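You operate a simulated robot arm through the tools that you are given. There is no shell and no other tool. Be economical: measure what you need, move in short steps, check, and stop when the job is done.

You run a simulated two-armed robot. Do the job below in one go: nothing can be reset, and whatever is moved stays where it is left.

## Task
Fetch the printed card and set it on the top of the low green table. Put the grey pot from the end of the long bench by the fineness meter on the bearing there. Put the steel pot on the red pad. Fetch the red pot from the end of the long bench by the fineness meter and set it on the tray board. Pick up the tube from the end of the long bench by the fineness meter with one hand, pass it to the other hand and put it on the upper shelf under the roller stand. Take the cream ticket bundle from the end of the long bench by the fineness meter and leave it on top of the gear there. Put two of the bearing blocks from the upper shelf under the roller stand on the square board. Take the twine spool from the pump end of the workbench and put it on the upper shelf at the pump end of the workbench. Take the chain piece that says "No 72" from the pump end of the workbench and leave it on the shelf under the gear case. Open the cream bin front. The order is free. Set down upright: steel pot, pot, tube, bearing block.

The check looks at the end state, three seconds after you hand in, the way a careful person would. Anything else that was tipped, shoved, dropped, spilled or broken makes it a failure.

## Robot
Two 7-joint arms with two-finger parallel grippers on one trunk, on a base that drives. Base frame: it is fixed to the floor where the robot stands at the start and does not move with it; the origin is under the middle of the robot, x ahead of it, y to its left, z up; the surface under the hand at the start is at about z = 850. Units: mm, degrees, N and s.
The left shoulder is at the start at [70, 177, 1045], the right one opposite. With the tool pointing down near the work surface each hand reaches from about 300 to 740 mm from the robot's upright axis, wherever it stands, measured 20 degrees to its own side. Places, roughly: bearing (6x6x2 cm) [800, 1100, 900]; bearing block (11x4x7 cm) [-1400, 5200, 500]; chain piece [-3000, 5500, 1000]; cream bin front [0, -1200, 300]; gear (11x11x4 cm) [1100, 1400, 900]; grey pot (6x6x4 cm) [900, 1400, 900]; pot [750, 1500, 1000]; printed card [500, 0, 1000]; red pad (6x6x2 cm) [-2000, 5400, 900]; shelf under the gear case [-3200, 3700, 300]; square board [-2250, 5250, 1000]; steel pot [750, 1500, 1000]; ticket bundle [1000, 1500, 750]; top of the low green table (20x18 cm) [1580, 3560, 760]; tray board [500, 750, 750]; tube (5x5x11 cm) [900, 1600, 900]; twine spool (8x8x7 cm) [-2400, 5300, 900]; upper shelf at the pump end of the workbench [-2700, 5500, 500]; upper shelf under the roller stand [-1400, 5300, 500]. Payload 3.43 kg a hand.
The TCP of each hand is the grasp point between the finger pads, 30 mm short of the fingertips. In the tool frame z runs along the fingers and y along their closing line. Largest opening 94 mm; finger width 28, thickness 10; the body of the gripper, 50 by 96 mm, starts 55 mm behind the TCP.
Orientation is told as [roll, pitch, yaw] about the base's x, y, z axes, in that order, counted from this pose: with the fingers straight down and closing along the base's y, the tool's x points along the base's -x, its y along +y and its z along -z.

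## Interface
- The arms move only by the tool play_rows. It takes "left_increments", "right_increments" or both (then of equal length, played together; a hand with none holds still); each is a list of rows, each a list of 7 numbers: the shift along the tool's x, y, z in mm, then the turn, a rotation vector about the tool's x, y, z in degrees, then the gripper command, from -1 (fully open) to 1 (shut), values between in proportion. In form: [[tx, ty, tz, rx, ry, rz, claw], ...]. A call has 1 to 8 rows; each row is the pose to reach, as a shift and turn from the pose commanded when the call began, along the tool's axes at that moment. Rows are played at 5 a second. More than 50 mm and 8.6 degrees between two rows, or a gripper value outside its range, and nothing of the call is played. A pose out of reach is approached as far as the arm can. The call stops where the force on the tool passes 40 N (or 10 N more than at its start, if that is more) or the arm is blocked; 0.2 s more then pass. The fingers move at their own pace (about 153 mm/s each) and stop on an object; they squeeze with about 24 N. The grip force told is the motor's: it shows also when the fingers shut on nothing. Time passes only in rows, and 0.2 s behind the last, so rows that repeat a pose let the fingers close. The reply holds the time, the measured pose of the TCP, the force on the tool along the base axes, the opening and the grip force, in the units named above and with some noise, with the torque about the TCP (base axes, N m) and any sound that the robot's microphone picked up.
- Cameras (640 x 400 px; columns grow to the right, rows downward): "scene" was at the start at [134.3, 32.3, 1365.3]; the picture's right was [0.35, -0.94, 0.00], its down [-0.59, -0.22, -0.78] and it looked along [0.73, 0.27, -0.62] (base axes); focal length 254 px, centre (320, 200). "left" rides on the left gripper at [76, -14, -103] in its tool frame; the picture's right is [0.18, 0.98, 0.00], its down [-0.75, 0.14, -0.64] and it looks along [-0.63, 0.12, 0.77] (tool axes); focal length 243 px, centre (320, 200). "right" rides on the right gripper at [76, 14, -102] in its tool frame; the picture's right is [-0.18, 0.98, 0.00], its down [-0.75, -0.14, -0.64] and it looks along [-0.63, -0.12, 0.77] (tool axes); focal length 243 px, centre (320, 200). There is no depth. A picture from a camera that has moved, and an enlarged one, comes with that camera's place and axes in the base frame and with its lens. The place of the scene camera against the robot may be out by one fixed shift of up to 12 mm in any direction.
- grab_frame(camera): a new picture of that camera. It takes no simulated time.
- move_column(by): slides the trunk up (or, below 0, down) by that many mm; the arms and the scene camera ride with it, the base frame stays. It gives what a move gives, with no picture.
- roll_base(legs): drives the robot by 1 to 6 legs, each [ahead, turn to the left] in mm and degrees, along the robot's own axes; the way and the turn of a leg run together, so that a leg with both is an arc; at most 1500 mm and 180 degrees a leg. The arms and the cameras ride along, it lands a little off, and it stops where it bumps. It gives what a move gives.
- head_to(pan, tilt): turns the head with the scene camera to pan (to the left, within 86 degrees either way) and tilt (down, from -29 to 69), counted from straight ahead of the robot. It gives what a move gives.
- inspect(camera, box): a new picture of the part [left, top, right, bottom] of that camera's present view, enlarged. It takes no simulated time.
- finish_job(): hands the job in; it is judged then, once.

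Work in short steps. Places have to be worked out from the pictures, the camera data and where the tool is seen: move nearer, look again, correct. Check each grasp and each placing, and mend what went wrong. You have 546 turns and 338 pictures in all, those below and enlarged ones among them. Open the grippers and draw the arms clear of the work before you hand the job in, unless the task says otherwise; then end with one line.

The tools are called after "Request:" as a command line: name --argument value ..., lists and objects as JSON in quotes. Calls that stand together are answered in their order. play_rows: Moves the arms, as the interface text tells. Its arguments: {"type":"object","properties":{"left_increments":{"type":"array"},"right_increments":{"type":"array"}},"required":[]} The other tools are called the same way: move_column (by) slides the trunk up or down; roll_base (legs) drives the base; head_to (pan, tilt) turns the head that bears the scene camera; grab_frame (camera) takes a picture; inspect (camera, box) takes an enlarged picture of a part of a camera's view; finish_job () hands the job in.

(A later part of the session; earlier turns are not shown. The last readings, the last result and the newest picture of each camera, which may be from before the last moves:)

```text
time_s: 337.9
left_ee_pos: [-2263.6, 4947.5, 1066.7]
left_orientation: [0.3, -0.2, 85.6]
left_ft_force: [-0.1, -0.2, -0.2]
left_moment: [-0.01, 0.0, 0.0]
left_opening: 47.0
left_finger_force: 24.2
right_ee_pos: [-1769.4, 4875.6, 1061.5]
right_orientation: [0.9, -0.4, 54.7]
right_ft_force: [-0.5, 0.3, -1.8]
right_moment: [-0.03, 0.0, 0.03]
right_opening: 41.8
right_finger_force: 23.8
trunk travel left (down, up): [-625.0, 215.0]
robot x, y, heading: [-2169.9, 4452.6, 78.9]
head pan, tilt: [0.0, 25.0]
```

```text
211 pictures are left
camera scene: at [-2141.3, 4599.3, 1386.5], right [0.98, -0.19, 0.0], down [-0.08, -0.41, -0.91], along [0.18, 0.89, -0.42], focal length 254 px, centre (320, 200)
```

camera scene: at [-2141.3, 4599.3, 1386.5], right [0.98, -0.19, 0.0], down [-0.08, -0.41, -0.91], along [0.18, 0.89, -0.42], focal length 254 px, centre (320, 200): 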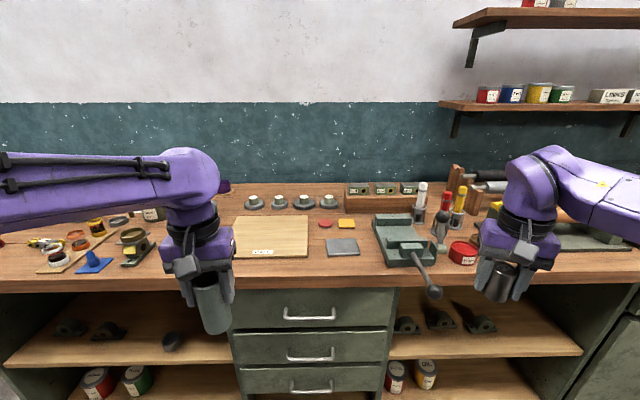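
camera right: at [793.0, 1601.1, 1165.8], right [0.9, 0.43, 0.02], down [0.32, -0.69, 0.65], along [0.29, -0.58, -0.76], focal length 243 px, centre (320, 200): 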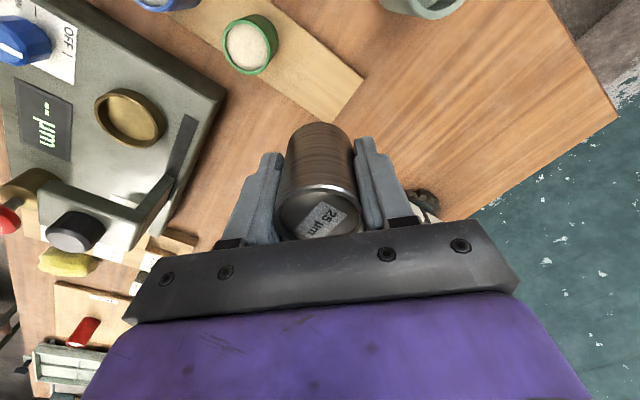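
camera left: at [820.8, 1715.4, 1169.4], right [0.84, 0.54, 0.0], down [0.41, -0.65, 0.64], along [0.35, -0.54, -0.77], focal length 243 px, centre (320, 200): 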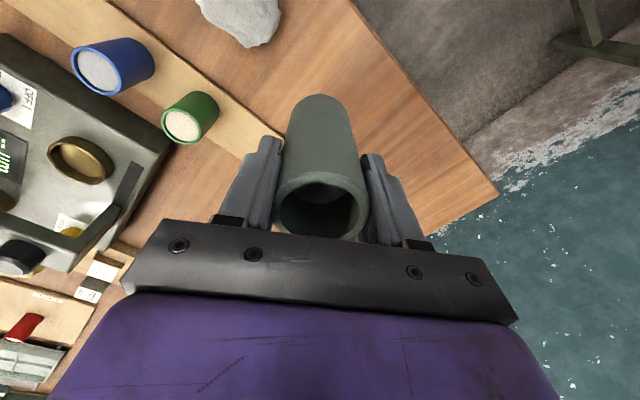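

Request:
inspect --camera "scene" --box '[230, 170, 390, 270]'

Request:
inspect --camera "scene" --box '[20, 180, 180, 280]'

Request:
inspect --camera "scene" --box '[0, 280, 240, 400]'

Request:
inspect --camera "scene" --box '[380, 260, 600, 400]'

```text
4.00 times, centred on (310, 220) of scene
camera zoom: at [-2141.3, 4599.3, 1386.5], right [0.98, -0.19, 0.0], down [-0.08, -0.41, -0.91], along [0.18, 0.89, -0.42], focal length 1017 px, centre (360, 120)
```

zoom: 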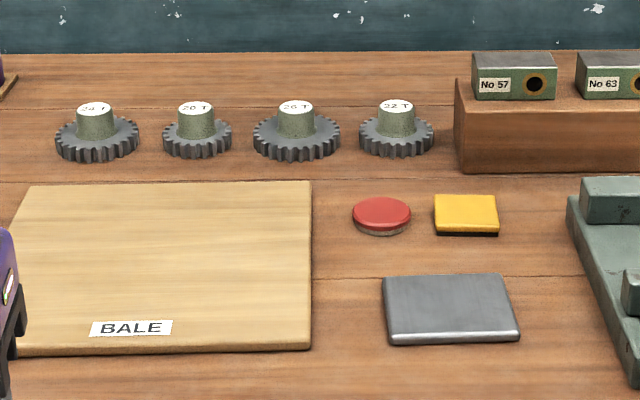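

```text
4.00 times, centred on (100, 230) of scene
camera zoom: at [-2141.3, 4599.3, 1386.5], right [0.98, -0.19, 0.0], down [-0.08, -0.41, -0.91], along [0.18, 0.89, -0.42], focal length 1017 px, centre (1200, 80)
```

zoom: 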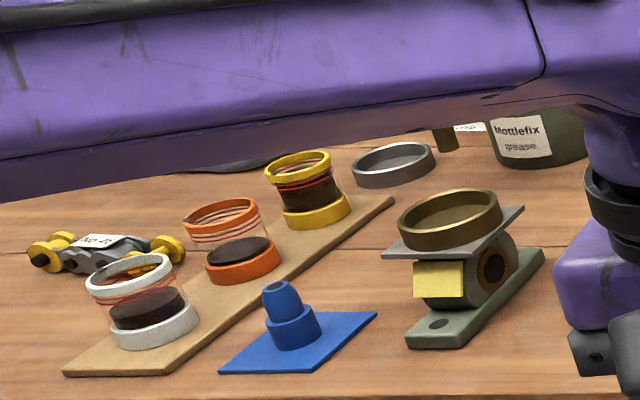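

```text
2.67 times, centred on (120, 340) of scene
camera zoom: at [-2141.3, 4599.3, 1386.5], right [0.98, -0.19, 0.0], down [-0.08, -0.41, -0.91], along [0.18, 0.89, -0.42], focal length 678 px, centre (853, -173)
```

zoom: 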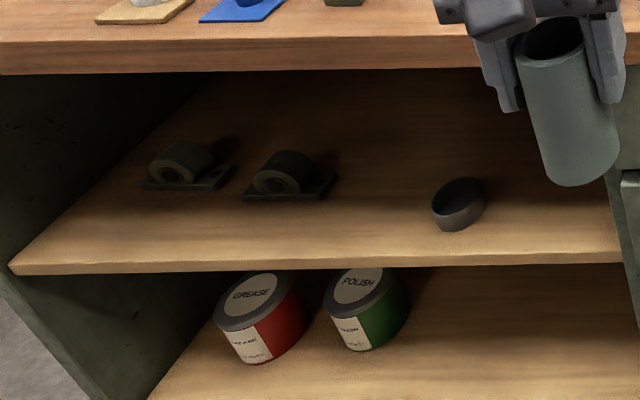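

```text
2.86 times, centred on (490, 330) of scene
camera zoom: at [-2141.3, 4599.3, 1386.5], right [0.98, -0.19, 0.0], down [-0.08, -0.41, -0.91], along [0.18, 0.89, -0.42], focal length 726 px, centre (-166, -171)
```

zoom: 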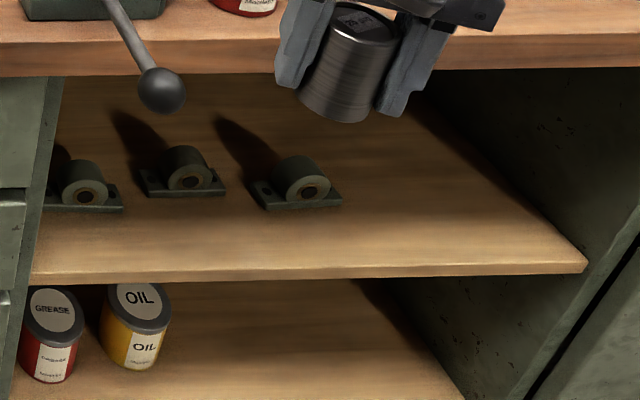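

Red pad is at about [-1962,5386]; the "BALE" board (wooden, square) near [-2158,5350]; three bearing blocks on the right compartment's upper shelf. I raise the trunk 80 for clearance and drive in.

Request:
move_column --by 80

Request:
roll_base --legs '[[325, 0]]'

Request:
head_to --pan -15 --tilt 45

Request:
grab_frame --camera "scene"

Request:
grab_frame --camera "right"

Request:
grab_frame --camera "left"

```text
time_s: 339.1
left_ee_pos: [-2262.5, 4946.4, 1146.1]
left_orientation: [0.2, 0.0, 85.7]
left_ft_force: [-1.1, 0.6, -1.2]
left_moment: [0.03, -0.03, -0.01]
left_opening: 47.1
left_finger_force: 24.3
right_ee_pos: [-1769.4, 4875.3, 1142.8]
right_orientation: [0.9, -0.5, 54.7]
right_ft_force: [-0.6, 0.4, -2.0]
right_moment: [-0.01, -0.01, -0.04]
right_opening: 41.9
right_finger_force: 23.4
trunk travel left (down, up): [-705.0, 135.0]
robot x, y, heading: [-2172.3, 4456.9, 78.9]
head pan, tilt: [0.0, 25.0]
```

```text
time_s: 341.3
left_ee_pos: [-2198.6, 5271.3, 1147.8]
left_orientation: [0.2, -0.1, 85.7]
left_ft_force: [-0.1, 0.3, -0.2]
left_moment: [0.0, 0.02, -0.02]
left_opening: 47.0
left_finger_force: 24.3
right_ee_pos: [-1704.7, 5199.0, 1143.6]
right_orientation: [0.9, -0.6, 54.7]
right_ft_force: [0.3, -0.1, -2.0]
right_moment: [-0.01, 0.0, 0.0]
right_opening: 41.8
right_finger_force: 24.2
trunk travel left (down, up): [-705.0, 135.0]
robot x, y, heading: [-2108.5, 4780.5, 79.1]
head pan, tilt: [0.0, 25.0]
```

```text
time_s: 342.1
left_ee_pos: [-2198.3, 5272.3, 1148.2]
left_orientation: [0.1, 0.0, 85.6]
left_ft_force: [-0.6, 0.3, -0.7]
left_moment: [-0.04, -0.03, 0.03]
left_opening: 47.1
left_finger_force: 24.7
right_ee_pos: [-1705.9, 5200.1, 1143.2]
right_orientation: [0.9, -0.6, 54.7]
right_ft_force: [0.3, -0.3, -1.8]
right_moment: [0.01, 0.01, 0.02]
right_opening: 41.9
right_finger_force: 23.6
trunk travel left (down, up): [-705.0, 135.0]
robot x, y, heading: [-2108.3, 4782.0, 78.5]
head pan, tilt: [-15.0, 45.0]
```

```text
206 pictures are left
camera scene: at [-2059.0, 4907.0, 1436.0], right [0.9, -0.44, 0.0], down [-0.31, -0.63, -0.71], along [0.31, 0.64, -0.71], focal length 254 px, centre (320, 200)
```

scene: 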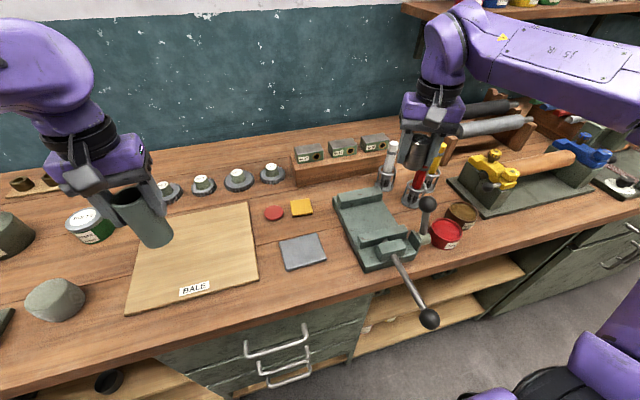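

```text
205 pictures are left
camera right: at [-1759.1, 5144.2, 1244.7], right [-0.7, 0.72, 0.02], down [0.56, 0.52, 0.65], along [0.45, 0.46, -0.76], focal length 243 px, centre (320, 200)
```

right: 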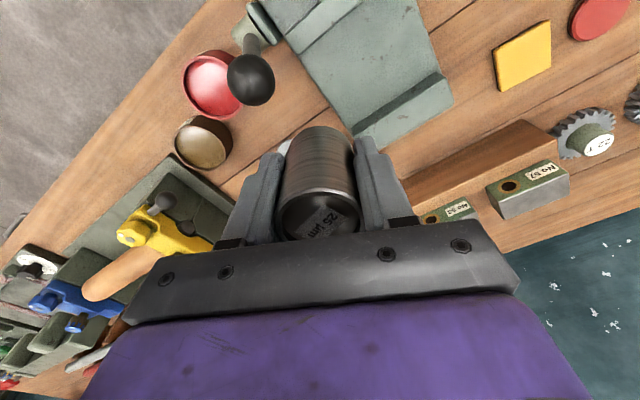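

```text
204 pictures are left
camera left: at [-2189.5, 5194.9, 1249.1], right [-0.99, -0.11, 0.0], down [-0.08, 0.76, 0.64], along [-0.07, 0.64, -0.77], focal length 243 px, centre (320, 200)
```

left: 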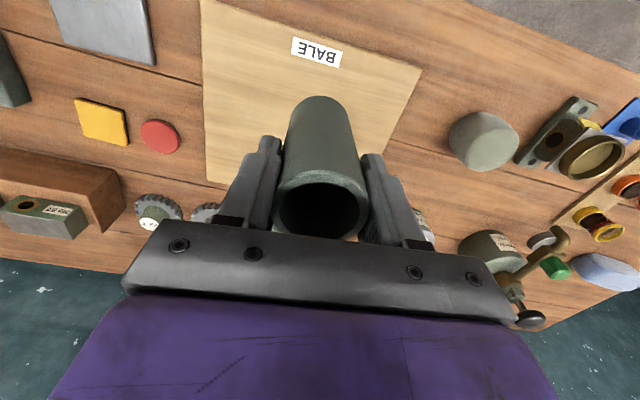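

Three views put the red pad at about [-1969,5385], top z≈908; the twine spool is the grey squat cylinder near [-2411,5312]. I move the pot across over the pad, staying high.

Request:
play_rows --right_increments '[[0, 46, 0, 0, 0, 0, 1], [0, 92, 0, 0, 0, 0, 1], [0, 138, 0, 0, 0, 0, 1], [0, 184, 0, 0, 0, 0, 1], [0, 230, 0, 0, 0, 0, 1], [0, 276, 0, 0, 0, 0, 1], [1, 320, 10, 0, 0, 0, 1]]'

Request:
grab_frame --camera "right"

Request:
grab_frame --camera "scene"

```text
time_s: 343.7
left_ee_pos: [-2201.7, 5273.9, 1146.5]
left_orientation: [0.1, 0.0, 85.6]
left_ft_force: [-1.7, 0.0, -1.7]
left_moment: [0.0, -0.03, -0.01]
left_opening: 46.9
left_finger_force: 23.6
right_ee_pos: [-1971.2, 5384.7, 1135.6]
right_orientation: [0.6, -0.7, 54.9]
right_ft_force: [-0.4, 0.7, -1.5]
right_moment: [-0.06, -0.04, 0.0]
right_opening: 42.1
right_finger_force: 24.7
trunk travel left (down, up): [-705.0, 135.0]
robot x, y, heading: [-2109.4, 4783.3, 78.9]
head pan, tilt: [-15.0, 45.0]
```

```text
203 pictures are left
camera right: at [-2025.4, 5329.9, 1238.0], right [-0.7, 0.72, 0.01], down [0.55, 0.53, 0.65], along [0.46, 0.46, -0.76], focal length 243 px, centre (320, 200)
```

right: 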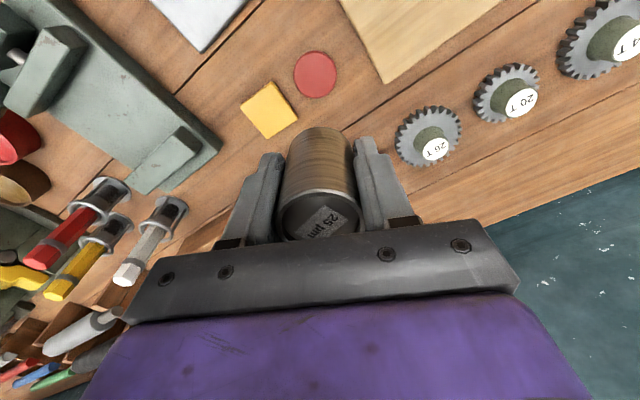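

```text
202 pictures are left
camera scene: at [-2063.0, 4909.0, 1435.9], right [0.9, -0.44, 0.0], down [-0.31, -0.64, -0.71], along [0.31, 0.63, -0.71], focal length 254 px, centre (320, 200)
```

scene: 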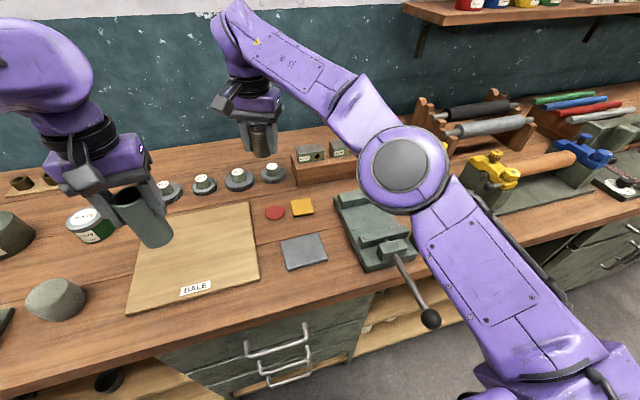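

Nearly exactly above the pad ([-1969,5382]). I descend most of the way and check.

Request:
play_rows --right_increments '[[0, -1, 40, 0, 0, 0, 1], [0, -1, 80, 0, 0, 0, 1], [0, -1, 120, 0, 0, 0, 1], [0, -1, 150, 0, 0, 0, 1]]'

Request:
grab_frame --camera "right"

Request:
inspect --camera "scene" --box '[210, 130, 370, 250]'

```text
time_s: 344.7
left_ee_pos: [-2197.7, 5271.5, 1146.8]
left_orientation: [0.2, -0.2, 85.5]
left_ft_force: [-0.6, 0.8, 0.3]
left_moment: [0.01, 0.0, 0.01]
left_opening: 47.1
left_finger_force: 23.9
right_ee_pos: [-1966.1, 5385.8, 985.8]
right_orientation: [0.8, -0.4, 54.6]
right_ft_force: [0.4, 0.1, -0.8]
right_moment: [0.0, 0.0, -0.03]
right_opening: 42.2
right_finger_force: 24.0
trunk travel left (down, up): [-705.0, 135.0]
robot x, y, heading: [-2111.8, 4783.7, 79.0]
head pan, tilt: [-15.0, 45.0]
```

```text
201 pictures are left
camera right: at [-2020.8, 5330.2, 1087.5], right [-0.7, 0.72, 0.02], down [0.56, 0.52, 0.65], along [0.45, 0.46, -0.76], focal length 243 px, centre (320, 200)
```

right: 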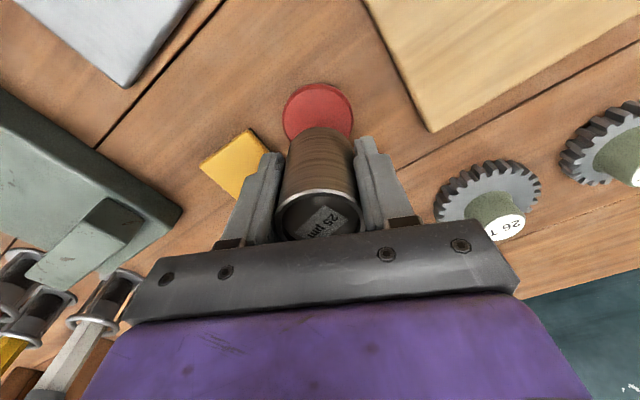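

```text
3.33 times, centred on (290, 190) of scene
camera zoom: at [-2058.7, 4907.8, 1435.9], right [0.9, -0.44, 0.0], down [-0.31, -0.64, -0.71], along [0.31, 0.63, -0.71], focal length 847 px, centre (420, 233)
```

zoom: 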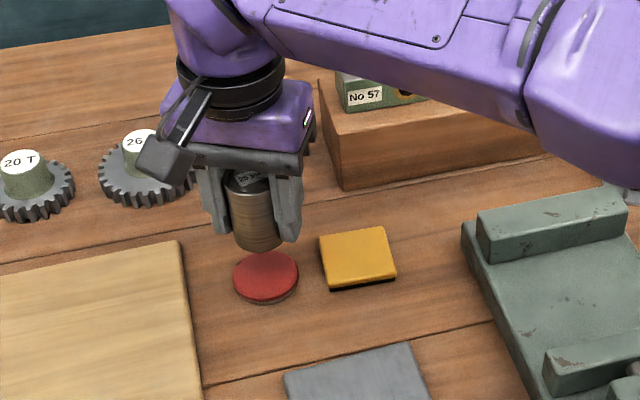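

Pot is over the pad within a few mm; I correct slightly and lower to near contact.

Request:
play_rows --right_increments '[[3, 4, 0, 0, 0, 0, 1], [3, 4, 18, 0, 0, 0, 1], [3, 4, 33, 0, 0, 0, 1], [3, 4, 33, 0, 0, 0, 1]]'

Request:
inspect --camera "scene" --box '[230, 150, 310, 240]'

Request:
grab_frame --camera "right"

```text
time_s: 345.7
left_ee_pos: [-2199.4, 5271.8, 1147.5]
left_orientation: [0.1, 0.0, 85.6]
left_ft_force: [-0.4, -0.4, -0.6]
left_moment: [-0.01, 0.04, 0.01]
left_opening: 47.3
left_finger_force: 24.2
right_ee_pos: [-1974.0, 5386.0, 953.7]
right_orientation: [1.0, -0.5, 54.7]
right_ft_force: [-0.3, -0.8, -1.0]
right_moment: [0.01, 0.04, 0.03]
right_opening: 42.1
right_finger_force: 24.3
trunk travel left (down, up): [-705.0, 135.0]
robot x, y, heading: [-2111.8, 4783.4, 78.9]
head pan, tilt: [-15.0, 45.0]
```

```text
4.44 times, centred on (270, 195) of scene
camera zoom: at [-2059.3, 4906.7, 1435.9], right [0.9, -0.44, 0.0], down [-0.31, -0.63, -0.71], along [0.31, 0.63, -0.71], focal length 1130 px, centre (542, 222)
```

zoom: 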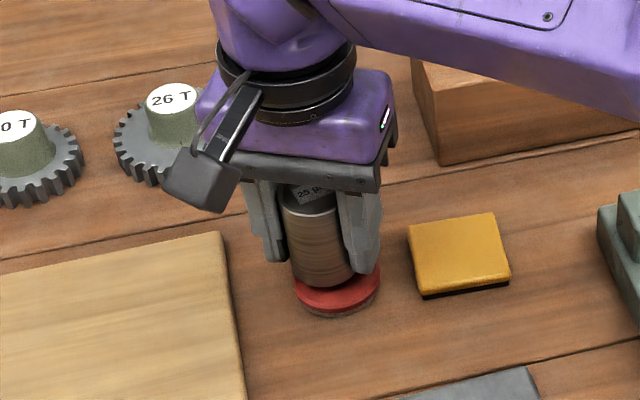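

```text
198 pictures are left
camera right: at [-2027.9, 5330.7, 1055.8], right [-0.7, 0.72, 0.02], down [0.56, 0.52, 0.65], along [0.46, 0.46, -0.76], focal length 243 px, centre (320, 200)
```

right: 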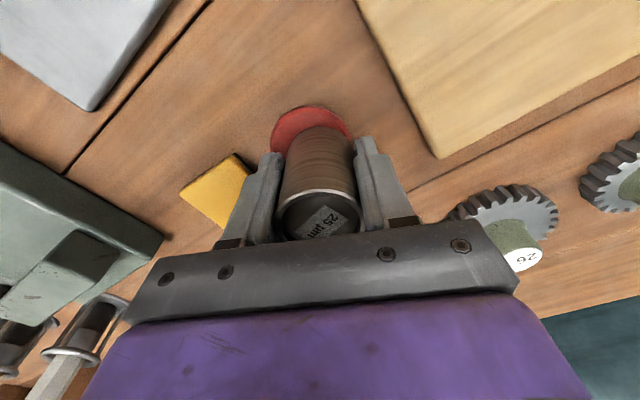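

The pot is ~7 mm to one side; I shift back along tool y and recheck.

Request:
play_rows --right_increments '[[0, -7, 0, 0, 0, 0, 1], [0, -7, 3, 0, 0, 0, 1], [0, -7, 3, 0, 0, 0, 1]]'

Request:
inspect --camera "scene" --box '[230, 150, 310, 240]'

Request:
inspect --camera "right" --box '[220, 80, 420, 240]'

```text
time_s: 346.5
left_ee_pos: [-2198.7, 5271.8, 1147.0]
left_orientation: [0.0, -0.1, 85.6]
left_ft_force: [-0.3, -0.9, -0.1]
left_moment: [0.0, -0.02, 0.05]
left_opening: 47.3
left_finger_force: 23.5
right_ee_pos: [-1968.8, 5382.1, 951.6]
right_orientation: [0.9, -0.6, 54.7]
right_ft_force: [1.1, -0.7, -2.6]
right_moment: [-0.03, 0.0, -0.01]
right_opening: 41.8
right_finger_force: 24.1
trunk travel left (down, up): [-705.0, 135.0]
robot x, y, heading: [-2107.0, 4783.0, 78.6]
head pan, tilt: [-15.0, 45.0]
```

```text
4.44 times, centred on (270, 195) of scene
camera zoom: at [-2059.4, 4907.1, 1435.9], right [0.9, -0.44, 0.0], down [-0.31, -0.64, -0.71], along [0.31, 0.63, -0.71], focal length 1130 px, centre (542, 222)
```

zoom: 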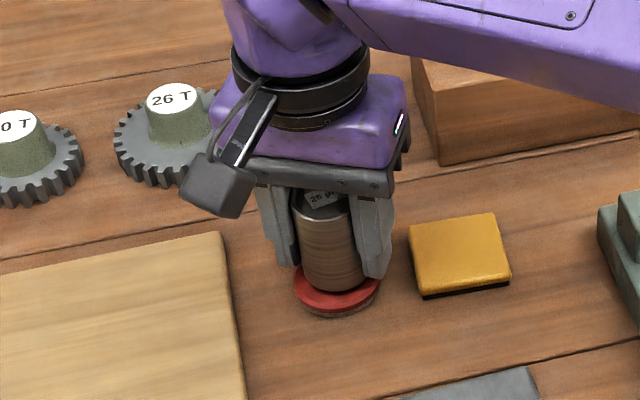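

```text
2.50 times, centred on (320, 160) of right
camera zoom: at [-2022.3, 5326.1, 1053.7], right [-0.7, 0.72, 0.02], down [0.56, 0.52, 0.65], along [0.46, 0.46, -0.76], focal length 606 px, centre (320, 300)
```

zoom: 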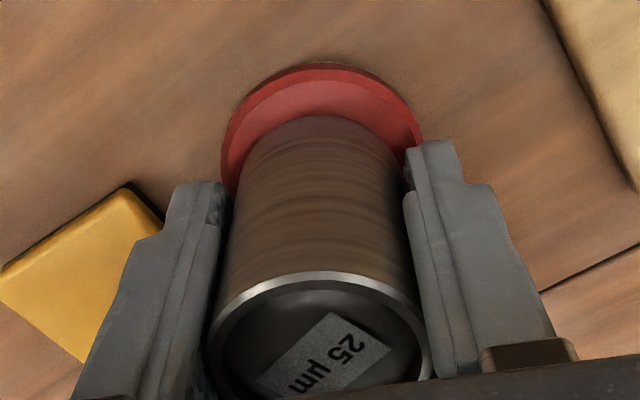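

Centred now. Lower to contact.

Request:
play_rows --right_increments '[[0, 0, 3, 0, 0, 0, 1], [0, 0, 5, 0, 0, 0, 1], [0, 0, 5, 0, 0, 0, 1]]'

Request:
play_rows --right_increments '[[0, 0, 3, 0, 0, 0, 1], [0, 0, 3, 0, 0, 0, 1]]'

Request:
play_rows --right_increments '[[0, 0, 3, 0, 0, 0, 1], [0, 0, 3, 0, 0, 0, 1]]'

```text
time_s: 347.3
left_ee_pos: [-2199.8, 5270.4, 1149.3]
left_orientation: [0.1, -0.3, 85.6]
left_ft_force: [0.2, -0.1, 0.6]
left_moment: [0.03, 0.03, -0.01]
left_opening: 47.1
left_finger_force: 24.3
right_ee_pos: [-1967.9, 5381.9, 949.5]
right_orientation: [1.0, -0.6, 54.6]
right_ft_force: [-0.6, 1.2, 8.4]
right_moment: [0.0, -0.14, -0.01]
right_opening: 41.5
right_finger_force: 24.2
trunk travel left (down, up): [-705.0, 135.0]
robot x, y, heading: [-2107.9, 4785.6, 79.0]
head pan, tilt: [-15.0, 45.0]
```

```text
time_s: 347.9
left_ee_pos: [-2199.2, 5270.5, 1147.9]
left_orientation: [0.1, -0.2, 85.7]
left_ft_force: [0.7, -0.4, -1.1]
left_moment: [0.02, 0.01, 0.02]
left_opening: 46.9
left_finger_force: 24.2
right_ee_pos: [-1967.2, 5381.7, 946.4]
right_orientation: [0.9, -0.7, 54.8]
right_ft_force: [1.5, 3.4, 22.1]
right_moment: [-0.19, -0.14, -0.03]
right_opening: 41.4
right_finger_force: 24.3
trunk travel left (down, up): [-705.0, 135.0]
robot x, y, heading: [-2111.6, 4783.6, 78.5]
head pan, tilt: [-15.0, 45.0]
```

```text
time_s: 348.5
left_ee_pos: [-2198.1, 5269.5, 1148.3]
left_orientation: [0.1, -0.2, 85.6]
left_ft_force: [-0.4, -1.1, 0.1]
left_moment: [0.02, 0.02, 0.02]
left_opening: 47.2
left_finger_force: 23.4
right_ee_pos: [-1967.6, 5379.2, 943.1]
right_orientation: [1.1, -0.7, 54.7]
right_ft_force: [1.5, 2.9, 22.9]
right_moment: [-0.18, -0.12, -0.01]
right_opening: 41.5
right_finger_force: 23.8
trunk travel left (down, up): [-705.0, 135.0]
robot x, y, heading: [-2107.7, 4780.7, 78.8]
head pan, tilt: [-15.0, 45.0]
```

Contact was at z≈949 (the pot slid slightly in the grip). I release and rise.

Request:
play_rows --right_increments '[[0, 0, -1, 0, 0, 0, 0.2], [0, 0, -1, 0, 0, 0, -0.2], [0, 0, -1, 0, 0, 0, -0.5], [0, 0, -30, 0, 0, 0, -0.5], [0, 0, -75, 0, 0, 0, -0.5], [0, 0, -120, 0, 0, 0, -0.5], [0, 0, -165, 0, 0, 0, -0.5]]'

Request:
inspect --camera "scene" --box '[230, 150, 310, 240]'

Request:
grab_frame --camera "right"

```text
time_s: 350.1
left_ee_pos: [-2200.3, 5270.9, 1147.8]
left_orientation: [0.1, -0.2, 85.6]
left_ft_force: [-0.6, 0.2, -1.0]
left_moment: [0.03, -0.02, 0.0]
left_opening: 46.9
left_finger_force: 23.9
right_ee_pos: [-1968.0, 5377.8, 1107.5]
right_orientation: [0.9, -0.5, 54.7]
right_ft_force: [-0.4, 0.4, -0.2]
right_moment: [0.01, 0.02, 0.0]
right_opening: 70.6
right_finger_force: 0.1
trunk travel left (down, up): [-705.0, 135.0]
robot x, y, heading: [-2108.6, 4780.8, 78.7]
head pan, tilt: [-15.0, 45.0]
```

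```text
4.44 times, centred on (270, 195) of scene
camera zoom: at [-2060.4, 4905.4, 1436.1], right [0.9, -0.44, 0.0], down [-0.31, -0.63, -0.71], along [0.31, 0.64, -0.71], focal length 1130 px, centre (542, 222)
```

zoom: 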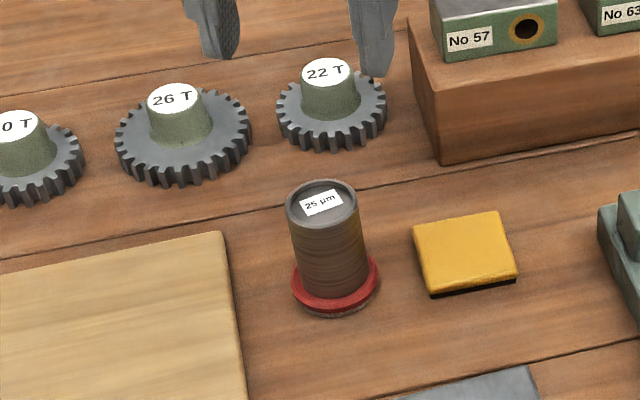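

```text
194 pictures are left
camera right: at [-2021.9, 5322.4, 1208.8], right [-0.7, 0.72, 0.02], down [0.55, 0.52, 0.65], along [0.46, 0.46, -0.76], focal length 243 px, centre (320, 200)
```

right: 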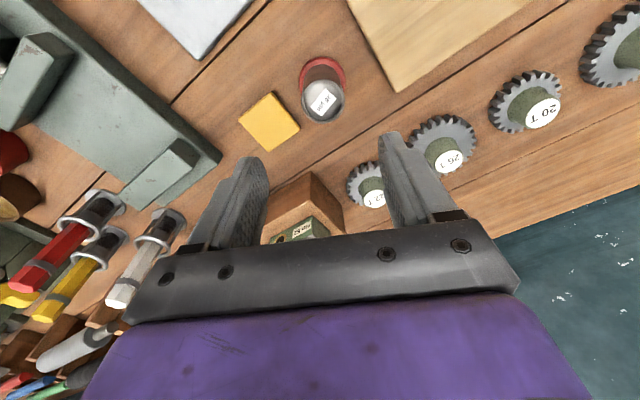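

Steel pot stands upright on the red pad. Next the tube handover: I back away from the bench first.

Request:
roll_base --legs '[[-450, 0]]'

Request:
play_rows --right_increments '[[0, -20, 0, 0, 0, 8, -0.8], [0, -40, 0, 0, 0, 8, -0.8], [0, -80, 0, 0, 0, 8, -0.8]]'

```text
time_s: 352.9
left_ee_pos: [-2287.3, 4826.9, 1148.3]
left_orientation: [0.1, -0.1, 85.7]
left_ft_force: [-0.1, -0.2, -1.4]
left_moment: [0.04, -0.01, -0.01]
left_opening: 46.9
left_finger_force: 24.0
right_ee_pos: [-2054.8, 4935.0, 1106.1]
right_orientation: [0.9, -0.5, 54.8]
right_ft_force: [-0.1, -0.8, 0.2]
right_moment: [0.01, 0.0, 0.07]
right_opening: 70.6
right_finger_force: 0.0
trunk travel left (down, up): [-705.0, 135.0]
robot x, y, heading: [-2198.3, 4338.9, 79.0]
head pan, tilt: [-15.0, 45.0]
```

```text
time_s: 353.7
left_ee_pos: [-2285.2, 4824.2, 1148.5]
left_orientation: [0.3, -0.2, 85.7]
left_ft_force: [0.1, 0.3, -0.1]
left_moment: [0.01, 0.03, 0.0]
left_opening: 47.0
left_finger_force: 23.6
right_ee_pos: [-1987.2, 4888.1, 1104.7]
right_orientation: [1.1, -0.3, 46.7]
right_ft_force: [0.8, -0.9, 0.0]
right_moment: [-0.02, 0.03, 0.05]
right_opening: 84.5
right_finger_force: 0.0
trunk travel left (down, up): [-705.0, 135.0]
robot x, y, heading: [-2193.1, 4335.4, 78.8]
head pan, tilt: [-15.0, 45.0]
```

I turn the right hand to the robot's heading and pitch it forward to horizontal, keeping it on the right side.

Request:
play_rows --right_increments '[[0, -20, 0, 0, 0, -8, -0.8], [0, -40, 0, 0, 0, -16, -0.8], [0, -60, 0, 0, 0, -24, -0.8], [0, -80, 0, 0, 0, -32, -0.8]]'

Request:
play_rows --right_increments '[[0, 0, 0, 0, -8.5, 0, -0.8], [0, 0, 0, 0, -17, 0, -0.8], [0, 0, 0, 0, -25.5, 0, -0.8], [0, 0, 0, 0, -34, 0, -0.8], [0, 0, 0, 0, -42.5, 0, -0.8], [0, 0, 0, 0, -51, 0, -0.8], [0, 0, 0, 0, -59.5, 0, -0.8], [0, 0, 0, 0, -68, 0, -0.8]]'

Request:
play_rows --right_increments '[[0, 0, 0, 0, -8.5, 0, -0.8], [0, 0, 0, 0, -17, 0, -0.8], [0, 0, 0, 0, -22, 0, -0.8]]'

Request:
grab_frame --camera "scene"

```text
time_s: 354.7
left_ee_pos: [-2286.5, 4825.1, 1148.1]
left_orientation: [0.2, 0.0, 85.7]
left_ft_force: [-0.1, -0.2, 0.1]
left_moment: [0.04, 0.02, -0.02]
left_opening: 46.9
left_finger_force: 23.9
right_ee_pos: [-1929.0, 4832.1, 1105.3]
right_orientation: [0.7, -0.7, 78.9]
right_ft_force: [0.0, -0.3, 0.1]
right_moment: [0.02, -0.01, 0.03]
right_opening: 84.4
right_finger_force: 0.1
trunk travel left (down, up): [-705.0, 135.0]
robot x, y, heading: [-2196.5, 4339.7, 78.8]
head pan, tilt: [-15.0, 45.0]
```

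```text
time_s: 356.5
left_ee_pos: [-2286.8, 4824.0, 1146.9]
left_orientation: [0.1, -0.1, 85.7]
left_ft_force: [-1.2, 0.3, -0.1]
left_moment: [-0.04, 0.0, 0.02]
left_opening: 47.1
left_finger_force: 24.2
right_ee_pos: [-1932.6, 4832.8, 1103.0]
right_orientation: [1.7, -68.9, 77.3]
right_ft_force: [0.0, 1.1, -0.3]
right_moment: [-0.02, 0.0, 0.05]
right_opening: 84.7
right_finger_force: 0.0
trunk travel left (down, up): [-705.0, 135.0]
robot x, y, heading: [-2195.7, 4335.9, 78.8]
head pan, tilt: [-15.0, 45.0]
```

```text
time_s: 357.3
left_ee_pos: [-2287.9, 4825.1, 1147.2]
left_orientation: [0.1, -0.1, 85.7]
left_ft_force: [0.2, 0.9, -1.0]
left_moment: [-0.01, -0.01, -0.02]
left_opening: 47.1
left_finger_force: 23.6
right_ee_pos: [-1931.4, 4831.8, 1104.5]
right_orientation: [143.1, -88.8, -64.3]
right_ft_force: [-0.2, -0.7, 0.3]
right_moment: [-0.04, 0.01, 0.02]
right_opening: 84.5
right_finger_force: 0.0
trunk travel left (down, up): [-705.0, 135.0]
robot x, y, heading: [-2197.6, 4336.8, 78.7]
head pan, tilt: [-15.0, 45.0]
```

```text
193 pictures are left
camera scene: at [-2147.5, 4461.0, 1435.9], right [0.9, -0.44, 0.0], down [-0.31, -0.64, -0.71], along [0.31, 0.63, -0.71], focal length 254 px, centre (320, 200)
```

scene: 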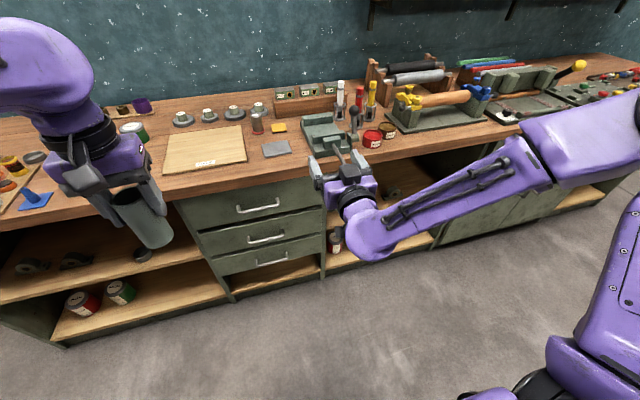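

Right hand is level. I move it 100 mm toward the centre, then bring the tube above its open fingers.

Request:
play_rows --right_increments '[[0, 35, 0, 0, 0, 0, -0.8], [0, 70, 0, 0, 0, 0, -0.8], [0, 104, 0, 0, 0, 0, -0.8]]'

Request:
play_rows --left_increments '[[0, 0, -45, 0, 0, 0, 1], [0, 0, -85, 0, 0, 0, 1]]'

```text
time_s: 358.1
left_ee_pos: [-2288.9, 4826.3, 1147.5]
left_orientation: [0.1, -0.1, 85.7]
left_ft_force: [-0.1, -0.4, 0.6]
left_moment: [-0.01, -0.02, 0.01]
left_opening: 47.1
left_finger_force: 24.2
right_ee_pos: [-2035.4, 4851.1, 1104.2]
right_orientation: [145.6, -88.9, -66.8]
right_ft_force: [-0.6, 0.0, -0.8]
right_moment: [0.0, -0.01, 0.01]
right_opening: 84.7
right_finger_force: 0.1
trunk travel left (down, up): [-705.0, 135.0]
robot x, y, heading: [-2197.9, 4334.8, 79.0]
head pan, tilt: [-15.0, 45.0]
```

```text
time_s: 358.7
left_ee_pos: [-2285.0, 4825.1, 1231.6]
left_orientation: [0.3, -0.1, 85.7]
left_ft_force: [0.6, -0.2, -0.3]
left_moment: [-0.01, -0.04, 0.04]
left_opening: 46.9
left_finger_force: 23.6
right_ee_pos: [-2033.8, 4850.8, 1104.2]
right_orientation: [143.7, -89.0, -64.7]
right_ft_force: [0.8, 0.2, 1.0]
right_moment: [-0.05, 0.02, -0.01]
right_opening: 84.5
right_finger_force: 0.1
trunk travel left (down, up): [-705.0, 135.0]
robot x, y, heading: [-2197.6, 4338.0, 78.5]
head pan, tilt: [-15.0, 45.0]
```

Request:
play_rows --left_increments '[[-7, -41, 0, 0, 0, 0, 1], [-15, -82, 0, 0, 0, 0, 1], [-22, -124, 0, 0, 0, 0, 1], [-30, -165, 0, 0, 0, 0, 1], [-37, -207, 0, 0, 0, 0, 1], [-45, -248, 0, 0, 0, 0, 1]]'

Request:
head_to --pan -5 --tilt 35

Request:
grab_frame --camera "scene"

Request:
grab_frame --camera "right"

```text
time_s: 360.3
left_ee_pos: [-2066.5, 4867.8, 1242.4]
left_orientation: [-2.6, 0.2, 88.5]
left_ft_force: [0.0, -0.6, 0.1]
left_moment: [0.02, 0.03, -0.01]
left_opening: 47.3
left_finger_force: 24.2
left hand out of reach, approached as far as the arm can: row 6
right_ee_pos: [-2033.0, 4850.1, 1104.6]
right_orientation: [144.9, -89.0, -66.2]
right_ft_force: [0.8, -0.4, 0.6]
right_moment: [-0.03, -0.02, 0.02]
right_opening: 84.6
right_finger_force: 0.0
trunk travel left (down, up): [-705.0, 135.0]
robot x, y, heading: [-2198.1, 4336.8, 78.9]
head pan, tilt: [-15.0, 45.0]
stopped in row 6 (left hand): the arm was blocked; the commanded pose is now the measured one
```

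```text
time_s: 361.0
left_ee_pos: [-2068.1, 4868.8, 1244.0]
left_orientation: [-2.6, 0.3, 88.4]
left_ft_force: [-0.1, -0.9, 0.1]
left_moment: [-0.01, -0.01, -0.01]
left_opening: 46.9
left_finger_force: 24.2
right_ee_pos: [-2032.9, 4852.1, 1104.7]
right_orientation: [143.5, -89.0, -64.8]
right_ft_force: [-0.3, 0.4, 0.2]
right_moment: [0.02, 0.01, -0.02]
right_opening: 84.7
right_finger_force: 0.1
trunk travel left (down, up): [-705.0, 135.0]
robot x, y, heading: [-2198.7, 4338.0, 79.2]
head pan, tilt: [-5.0, 35.0]
```

```text
192 pictures are left
camera scene: at [-2158.4, 4472.2, 1450.7], right [0.96, -0.28, 0.0], down [-0.16, -0.55, -0.82], along [0.23, 0.79, -0.57], focal length 254 px, centre (320, 200)
```

scene: 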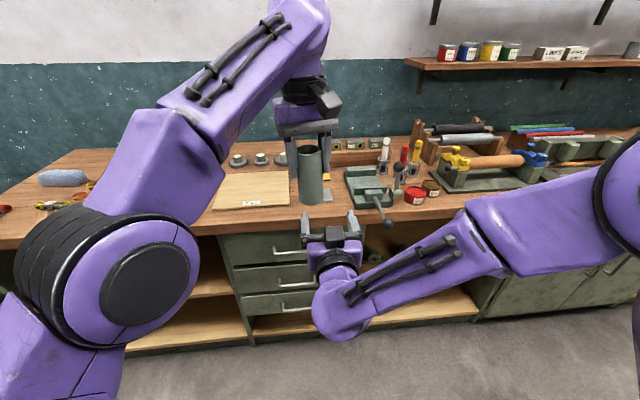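

```text
191 pictures are left
camera right: at [-2067.4, 4754.3, 1026.0], right [-0.96, 0.19, 0.19], down [0.02, -0.67, 0.74], along [0.27, 0.72, 0.64], focal length 243 px, centre (320, 200)
```

right: 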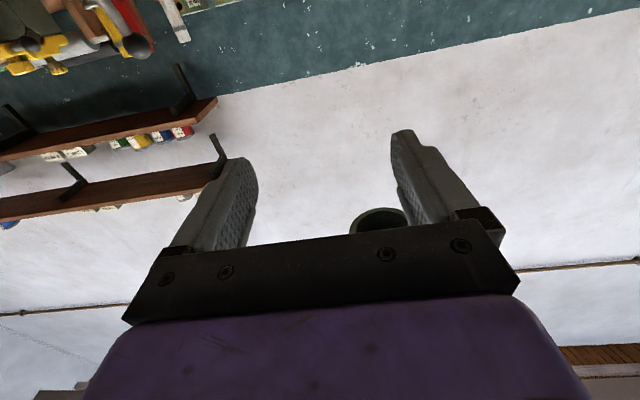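

The left arm stops near [-2067,4868]. I back it 13 mm, level it, and bring the right hand sideways under it instead.

Request:
play_rows --left_increments '[[0, 8, 0, -1.3, 0, 0, 1], [0, 15, 0, -2.6, 0, 0, 1], [0, 15, 0, -2.6, 0, 0, 1]]' --right_increments '[[0, 16, 0, 0, 0, 0, -0.8], [0, 32, 0, 0, 0, 0, -0.8], [0, 48, 0, 0, 0, 0, -0.8]]'

Request:
grab_frame --camera "right"

Request:
grab_frame --camera "scene"

```text
time_s: 361.8
left_ee_pos: [-2081.1, 4867.8, 1243.4]
left_orientation: [0.2, 0.2, 88.1]
left_ft_force: [-0.2, 0.8, -0.5]
left_moment: [-0.01, -0.03, 0.04]
left_opening: 46.8
left_finger_force: 23.9
right_ee_pos: [-2081.0, 4860.5, 1103.7]
right_orientation: [143.1, -89.0, -64.3]
right_ft_force: [-0.5, 0.6, 1.3]
right_moment: [0.0, 0.01, 0.01]
right_opening: 84.6
right_finger_force: 0.1
trunk travel left (down, up): [-705.0, 135.0]
robot x, y, heading: [-2196.4, 4335.7, 78.9]
head pan, tilt: [-5.0, 35.0]
```

```text
190 pictures are left
camera right: at [-2115.3, 4763.3, 1026.4], right [-0.96, 0.19, 0.19], down [0.02, -0.67, 0.74], along [0.27, 0.72, 0.64], focal length 243 px, centre (320, 200)
```

right: 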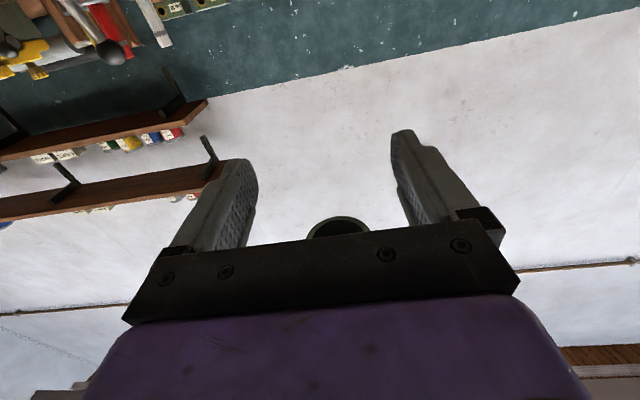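

```text
189 pictures are left
camera scene: at [-2159.0, 4472.8, 1450.7], right [0.96, -0.28, 0.0], down [-0.16, -0.55, -0.82], along [0.23, 0.79, -0.57], focal length 254 px, centre (320, 200)
```

scene: 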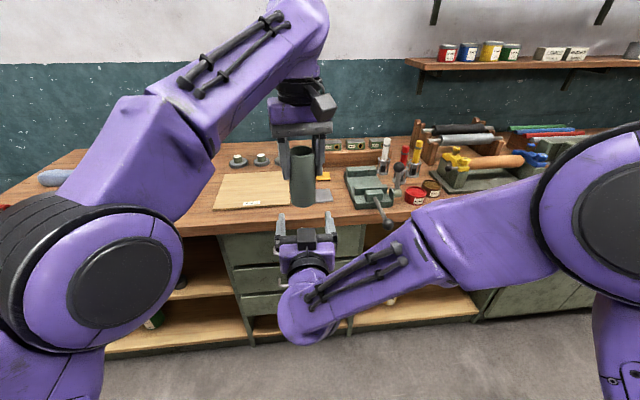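

Aligned: the tube is above the gap between the right fingers. I lower it 78 mm with the left hand.

Request:
play_rows --left_increments '[[0, 0, 25, 0, 0, 0, 1], [0, 0, 50, 0, 0, 0, 1], [0, 0, 78, 0, 0, 0, 1]]'

Request:
grab_frame --camera "right"

Request:
grab_frame --camera "scene"

```text
time_s: 362.6
left_ee_pos: [-2079.8, 4868.0, 1163.5]
left_orientation: [0.1, 0.3, 88.2]
left_ft_force: [-0.3, 0.3, -0.7]
left_moment: [0.01, 0.03, -0.01]
left_opening: 46.8
left_finger_force: 24.3
right_ee_pos: [-2080.3, 4860.7, 1103.1]
right_orientation: [142.5, -89.0, -63.8]
right_ft_force: [0.3, -0.1, -1.0]
right_moment: [-0.02, -0.02, 0.01]
right_opening: 84.6
right_finger_force: 0.1
trunk travel left (down, up): [-705.0, 135.0]
robot x, y, heading: [-2197.9, 4334.7, 79.2]
head pan, tilt: [-5.0, 35.0]
```

```text
188 pictures are left
camera right: at [-2114.6, 4763.2, 1026.3], right [-0.96, 0.19, 0.19], down [0.02, -0.67, 0.74], along [0.27, 0.72, 0.64], focal length 243 px, centre (320, 200)
```

right: 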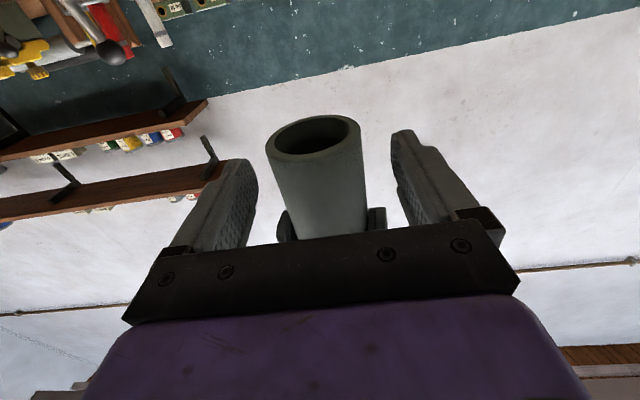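

```text
187 pictures are left
camera scene: at [-2158.2, 4472.7, 1450.7], right [0.96, -0.28, 0.0], down [-0.16, -0.55, -0.82], along [0.23, 0.79, -0.57], focal length 254 px, centre (320, 200)
```

scene: 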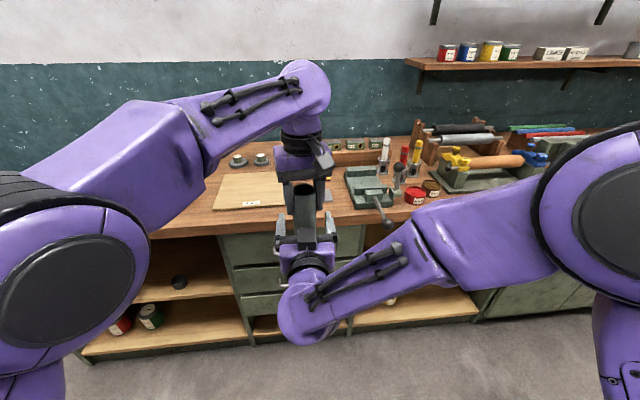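

The tube stands between the right fingers. I close the right hand, then open the left and lift it away.

Request:
play_rows --right_increments '[[0, 0, 0, 0, 0, 0, 0.0], [0, 0, 0, 0, 0, 0, 1], [0, 0, 0, 0, 0, 0, 1], [0, 0, 0, 0, 0, 0, 1]]'

Request:
play_rows --left_increments '[[0, 0, 0, 0, 0, 0, 0.0], [0, 0, 0, 0, 0, 0, -0.3], [0, 0, 0, 0, 0, 0, -0.8], [0, 0, -35, 0, 0, 0, -0.8], [0, 0, -75, 0, 0, 0, -0.8], [0, 0, -100, 0, 0, 0, -0.8]]'

Request:
grab_frame --camera "right"

```text
time_s: 363.6
left_ee_pos: [-2079.6, 4867.3, 1163.9]
left_orientation: [0.2, 0.2, 88.3]
left_ft_force: [3.8, 0.7, -0.9]
left_moment: [0.03, -0.07, 0.03]
left_opening: 46.9
left_finger_force: 24.1
right_ee_pos: [-2079.8, 4859.7, 1104.3]
right_orientation: [144.1, -89.0, -65.1]
right_ft_force: [-3.2, -0.2, -0.5]
right_moment: [0.03, -0.19, 0.04]
right_opening: 49.2
right_finger_force: 23.6
trunk travel left (down, up): [-705.0, 135.0]
robot x, y, heading: [-2195.8, 4335.4, 78.8]
head pan, tilt: [-5.0, 35.0]
```

```text
time_s: 365.0
left_ee_pos: [-2081.5, 4867.9, 1250.6]
left_orientation: [0.1, 0.3, 88.4]
left_ft_force: [1.6, -0.1, -0.9]
left_moment: [-0.02, 0.01, 0.03]
left_opening: 84.6
left_finger_force: 0.0
left hand out of reach, approached as far as the arm can: row 6
right_ee_pos: [-2080.0, 4860.2, 1104.7]
right_orientation: [141.5, -88.9, -62.9]
right_ft_force: [0.3, 0.1, 0.1]
right_moment: [-0.02, 0.02, 0.0]
right_opening: 49.0
right_finger_force: 24.5
trunk travel left (down, up): [-705.0, 135.0]
robot x, y, heading: [-2199.2, 4335.6, 79.1]
head pan, tilt: [-5.0, 35.0]
```

```text
186 pictures are left
camera right: at [-2114.5, 4763.4, 1026.2], right [-0.96, 0.19, 0.19], down [0.02, -0.67, 0.74], along [0.27, 0.72, 0.64], focal length 243 px, centre (320, 200)
```

right: 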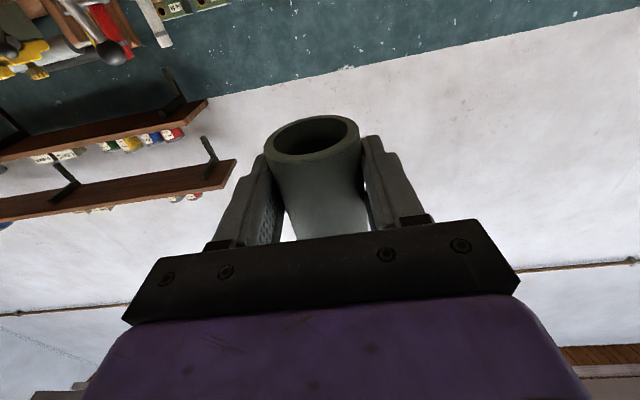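

Handover done: tube in the right hand. I take the left hand aside and drive to the roller-stand compartment (its upper shelf is at about z 515, free part near x=-1330).

Request:
play_rows --left_increments '[[0, 40, 0, 0, 0, 0, -0.8], [0, 85, 0, 0, 0, 0, -0.8], [0, 130, 0, 0, 0, 0, -0.8], [0, 175, 0, 0, 0, 0, -0.8], [0, 220, 20, 0, 0, 0, -0.8]]'

Request:
roll_base --legs '[[0, -61.5], [610, 0], [0, 61]]'

Request:
move_column --by -380

Request:
head_to --pan -15 --tilt 30

Request:
grab_frame --camera "scene"

```text
time_s: 366.2
left_ee_pos: [-2302.6, 4874.5, 1230.4]
left_orientation: [0.1, 0.1, 88.1]
left_ft_force: [-0.1, -0.5, -0.2]
left_moment: [-0.04, -0.04, 0.04]
left_opening: 84.8
left_finger_force: 0.2
right_ee_pos: [-2084.0, 4860.2, 1104.2]
right_orientation: [148.8, -89.0, -69.8]
right_ft_force: [-0.6, 0.3, 1.0]
right_moment: [-0.02, 0.0, -0.01]
right_opening: 48.7
right_finger_force: 24.0
trunk travel left (down, up): [-705.0, 135.0]
robot x, y, heading: [-2192.5, 4332.1, 79.0]
head pan, tilt: [-5.0, 35.0]
```

```text
time_s: 375.2
left_ee_pos: [-1693.3, 5041.9, 1232.1]
left_orientation: [0.3, 0.2, 86.6]
left_ft_force: [0.7, 0.0, 0.1]
left_moment: [-0.04, 0.02, 0.01]
left_opening: 84.5
left_finger_force: 0.0
right_ee_pos: [-1474.5, 5022.2, 1103.5]
right_orientation: [143.1, -88.9, -65.9]
right_ft_force: [-1.4, 0.2, -0.1]
right_moment: [-0.04, 0.01, 0.03]
right_opening: 46.6
right_finger_force: 24.3
trunk travel left (down, up): [-705.0, 135.0]
robot x, y, heading: [-1607.0, 4503.5, 77.4]
head pan, tilt: [-5.0, 35.0]
```

```text
time_s: 377.2
left_ee_pos: [-1692.2, 5039.9, 1029.7]
left_orientation: [0.2, 0.2, 86.5]
left_ft_force: [0.5, -0.2, -1.1]
left_moment: [-0.01, -0.01, -0.02]
left_opening: 84.5
left_finger_force: 0.1
right_ee_pos: [-1473.4, 5022.1, 914.6]
right_orientation: [157.2, -87.3, -80.1]
right_ft_force: [-0.9, -7.8, 16.4]
right_moment: [-0.15, -0.41, -0.24]
right_opening: 46.5
right_finger_force: 23.6
trunk travel left (down, up): [-503.0, 337.0]
robot x, y, heading: [-1604.7, 4503.2, 77.3]
head pan, tilt: [-5.0, 35.0]
stopped: the force on the tool passed its limit at 64 N (the readings are from after the stop); the commanded pose is now the measured one
```

```text
time_s: 377.9
left_ee_pos: [-1694.1, 5040.4, 1030.8]
left_orientation: [0.3, 0.1, 86.6]
left_ft_force: [-0.4, -0.3, 0.4]
left_moment: [0.04, 0.01, 0.0]
left_opening: 84.6
left_finger_force: 0.0
right_ee_pos: [-1474.5, 5022.8, 914.4]
right_orientation: [157.3, -87.4, -80.4]
right_ft_force: [0.8, -0.8, 21.9]
right_moment: [-0.02, -0.63, -0.1]
right_opening: 46.7
right_finger_force: 23.4
trunk travel left (down, up): [-503.0, 337.0]
robot x, y, heading: [-1604.0, 4503.2, 77.3]
head pan, tilt: [-15.0, 30.0]
```

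```text
185 pictures are left
camera scene: at [-1548.0, 4630.4, 1257.1], right [0.89, -0.46, 0.0], down [-0.23, -0.44, -0.87], along [0.4, 0.77, -0.5], focal length 254 px, centre (320, 200)
```

scene: 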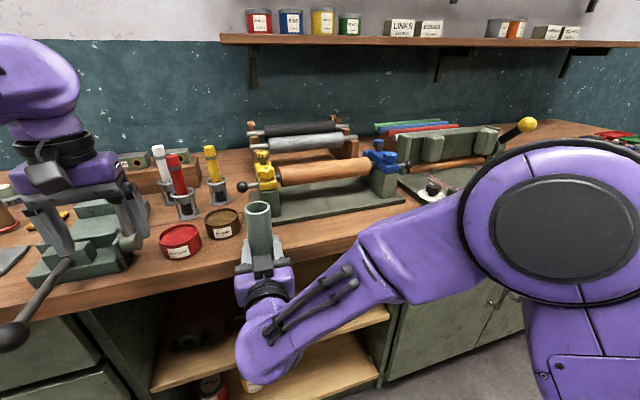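

The tube's bottom met the bench's front edge. I raise the trunk, back away 250 mm and check the grip.

Request:
move_column --by 60

Request:
roll_base --legs '[[-260, 0]]'

Request:
grab_frame --camera "right"

Request:
grab_frame --camera "scene"

```text
time_s: 378.9
left_ee_pos: [-1692.6, 5043.5, 1090.3]
left_orientation: [0.2, 0.2, 86.6]
left_ft_force: [0.0, 0.3, -0.2]
left_moment: [-0.01, -0.03, 0.02]
left_opening: 84.5
left_finger_force: 0.0
right_ee_pos: [-1473.3, 5024.2, 971.0]
right_orientation: [155.6, -87.7, -78.5]
right_ft_force: [0.1, 0.0, -0.1]
right_moment: [-0.01, 0.03, -0.04]
right_opening: 46.5
right_finger_force: 24.5
trunk travel left (down, up): [-563.0, 277.0]
robot x, y, heading: [-1601.6, 4502.9, 77.2]
head pan, tilt: [-15.0, 30.0]
```

```text
time_s: 380.7
left_ee_pos: [-1747.9, 4790.2, 1088.9]
left_orientation: [0.2, 0.2, 86.2]
left_ft_force: [0.3, 0.0, 0.4]
left_moment: [0.02, 0.01, 0.0]
left_opening: 84.9
left_finger_force: 0.1
right_ee_pos: [-1528.2, 4770.6, 972.3]
right_orientation: [155.7, -87.7, -79.1]
right_ft_force: [1.2, 0.1, 0.4]
right_moment: [0.01, -0.01, 0.01]
right_opening: 46.4
right_finger_force: 23.4
trunk travel left (down, up): [-563.0, 277.0]
robot x, y, heading: [-1665.9, 4246.9, 76.9]
head pan, tilt: [-15.0, 30.0]
```

```text
184 pictures are left
camera right: at [-1565.4, 4676.4, 891.6], right [-0.95, 0.22, 0.2], down [-0.01, -0.69, 0.73], along [0.3, 0.69, 0.66], focal length 243 px, centre (320, 200)
```

right: 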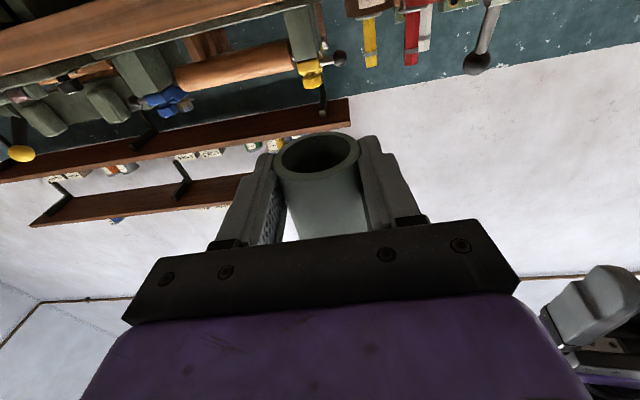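

```text
183 pictures are left
camera scene: at [-1604.6, 4379.3, 1316.7], right [0.88, -0.47, 0.0], down [-0.24, -0.44, -0.87], along [0.41, 0.76, -0.5], focal length 254 px, centre (320, 200)
```

scene: 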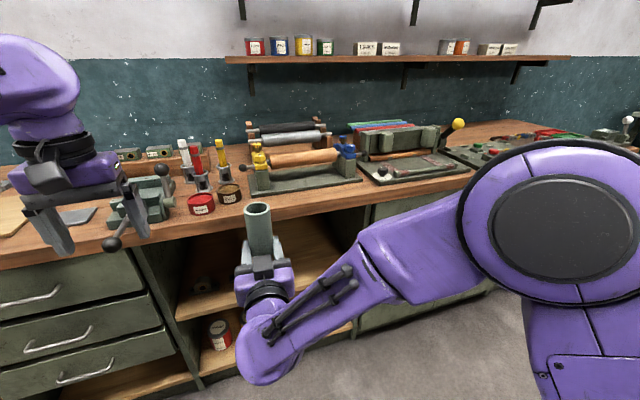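

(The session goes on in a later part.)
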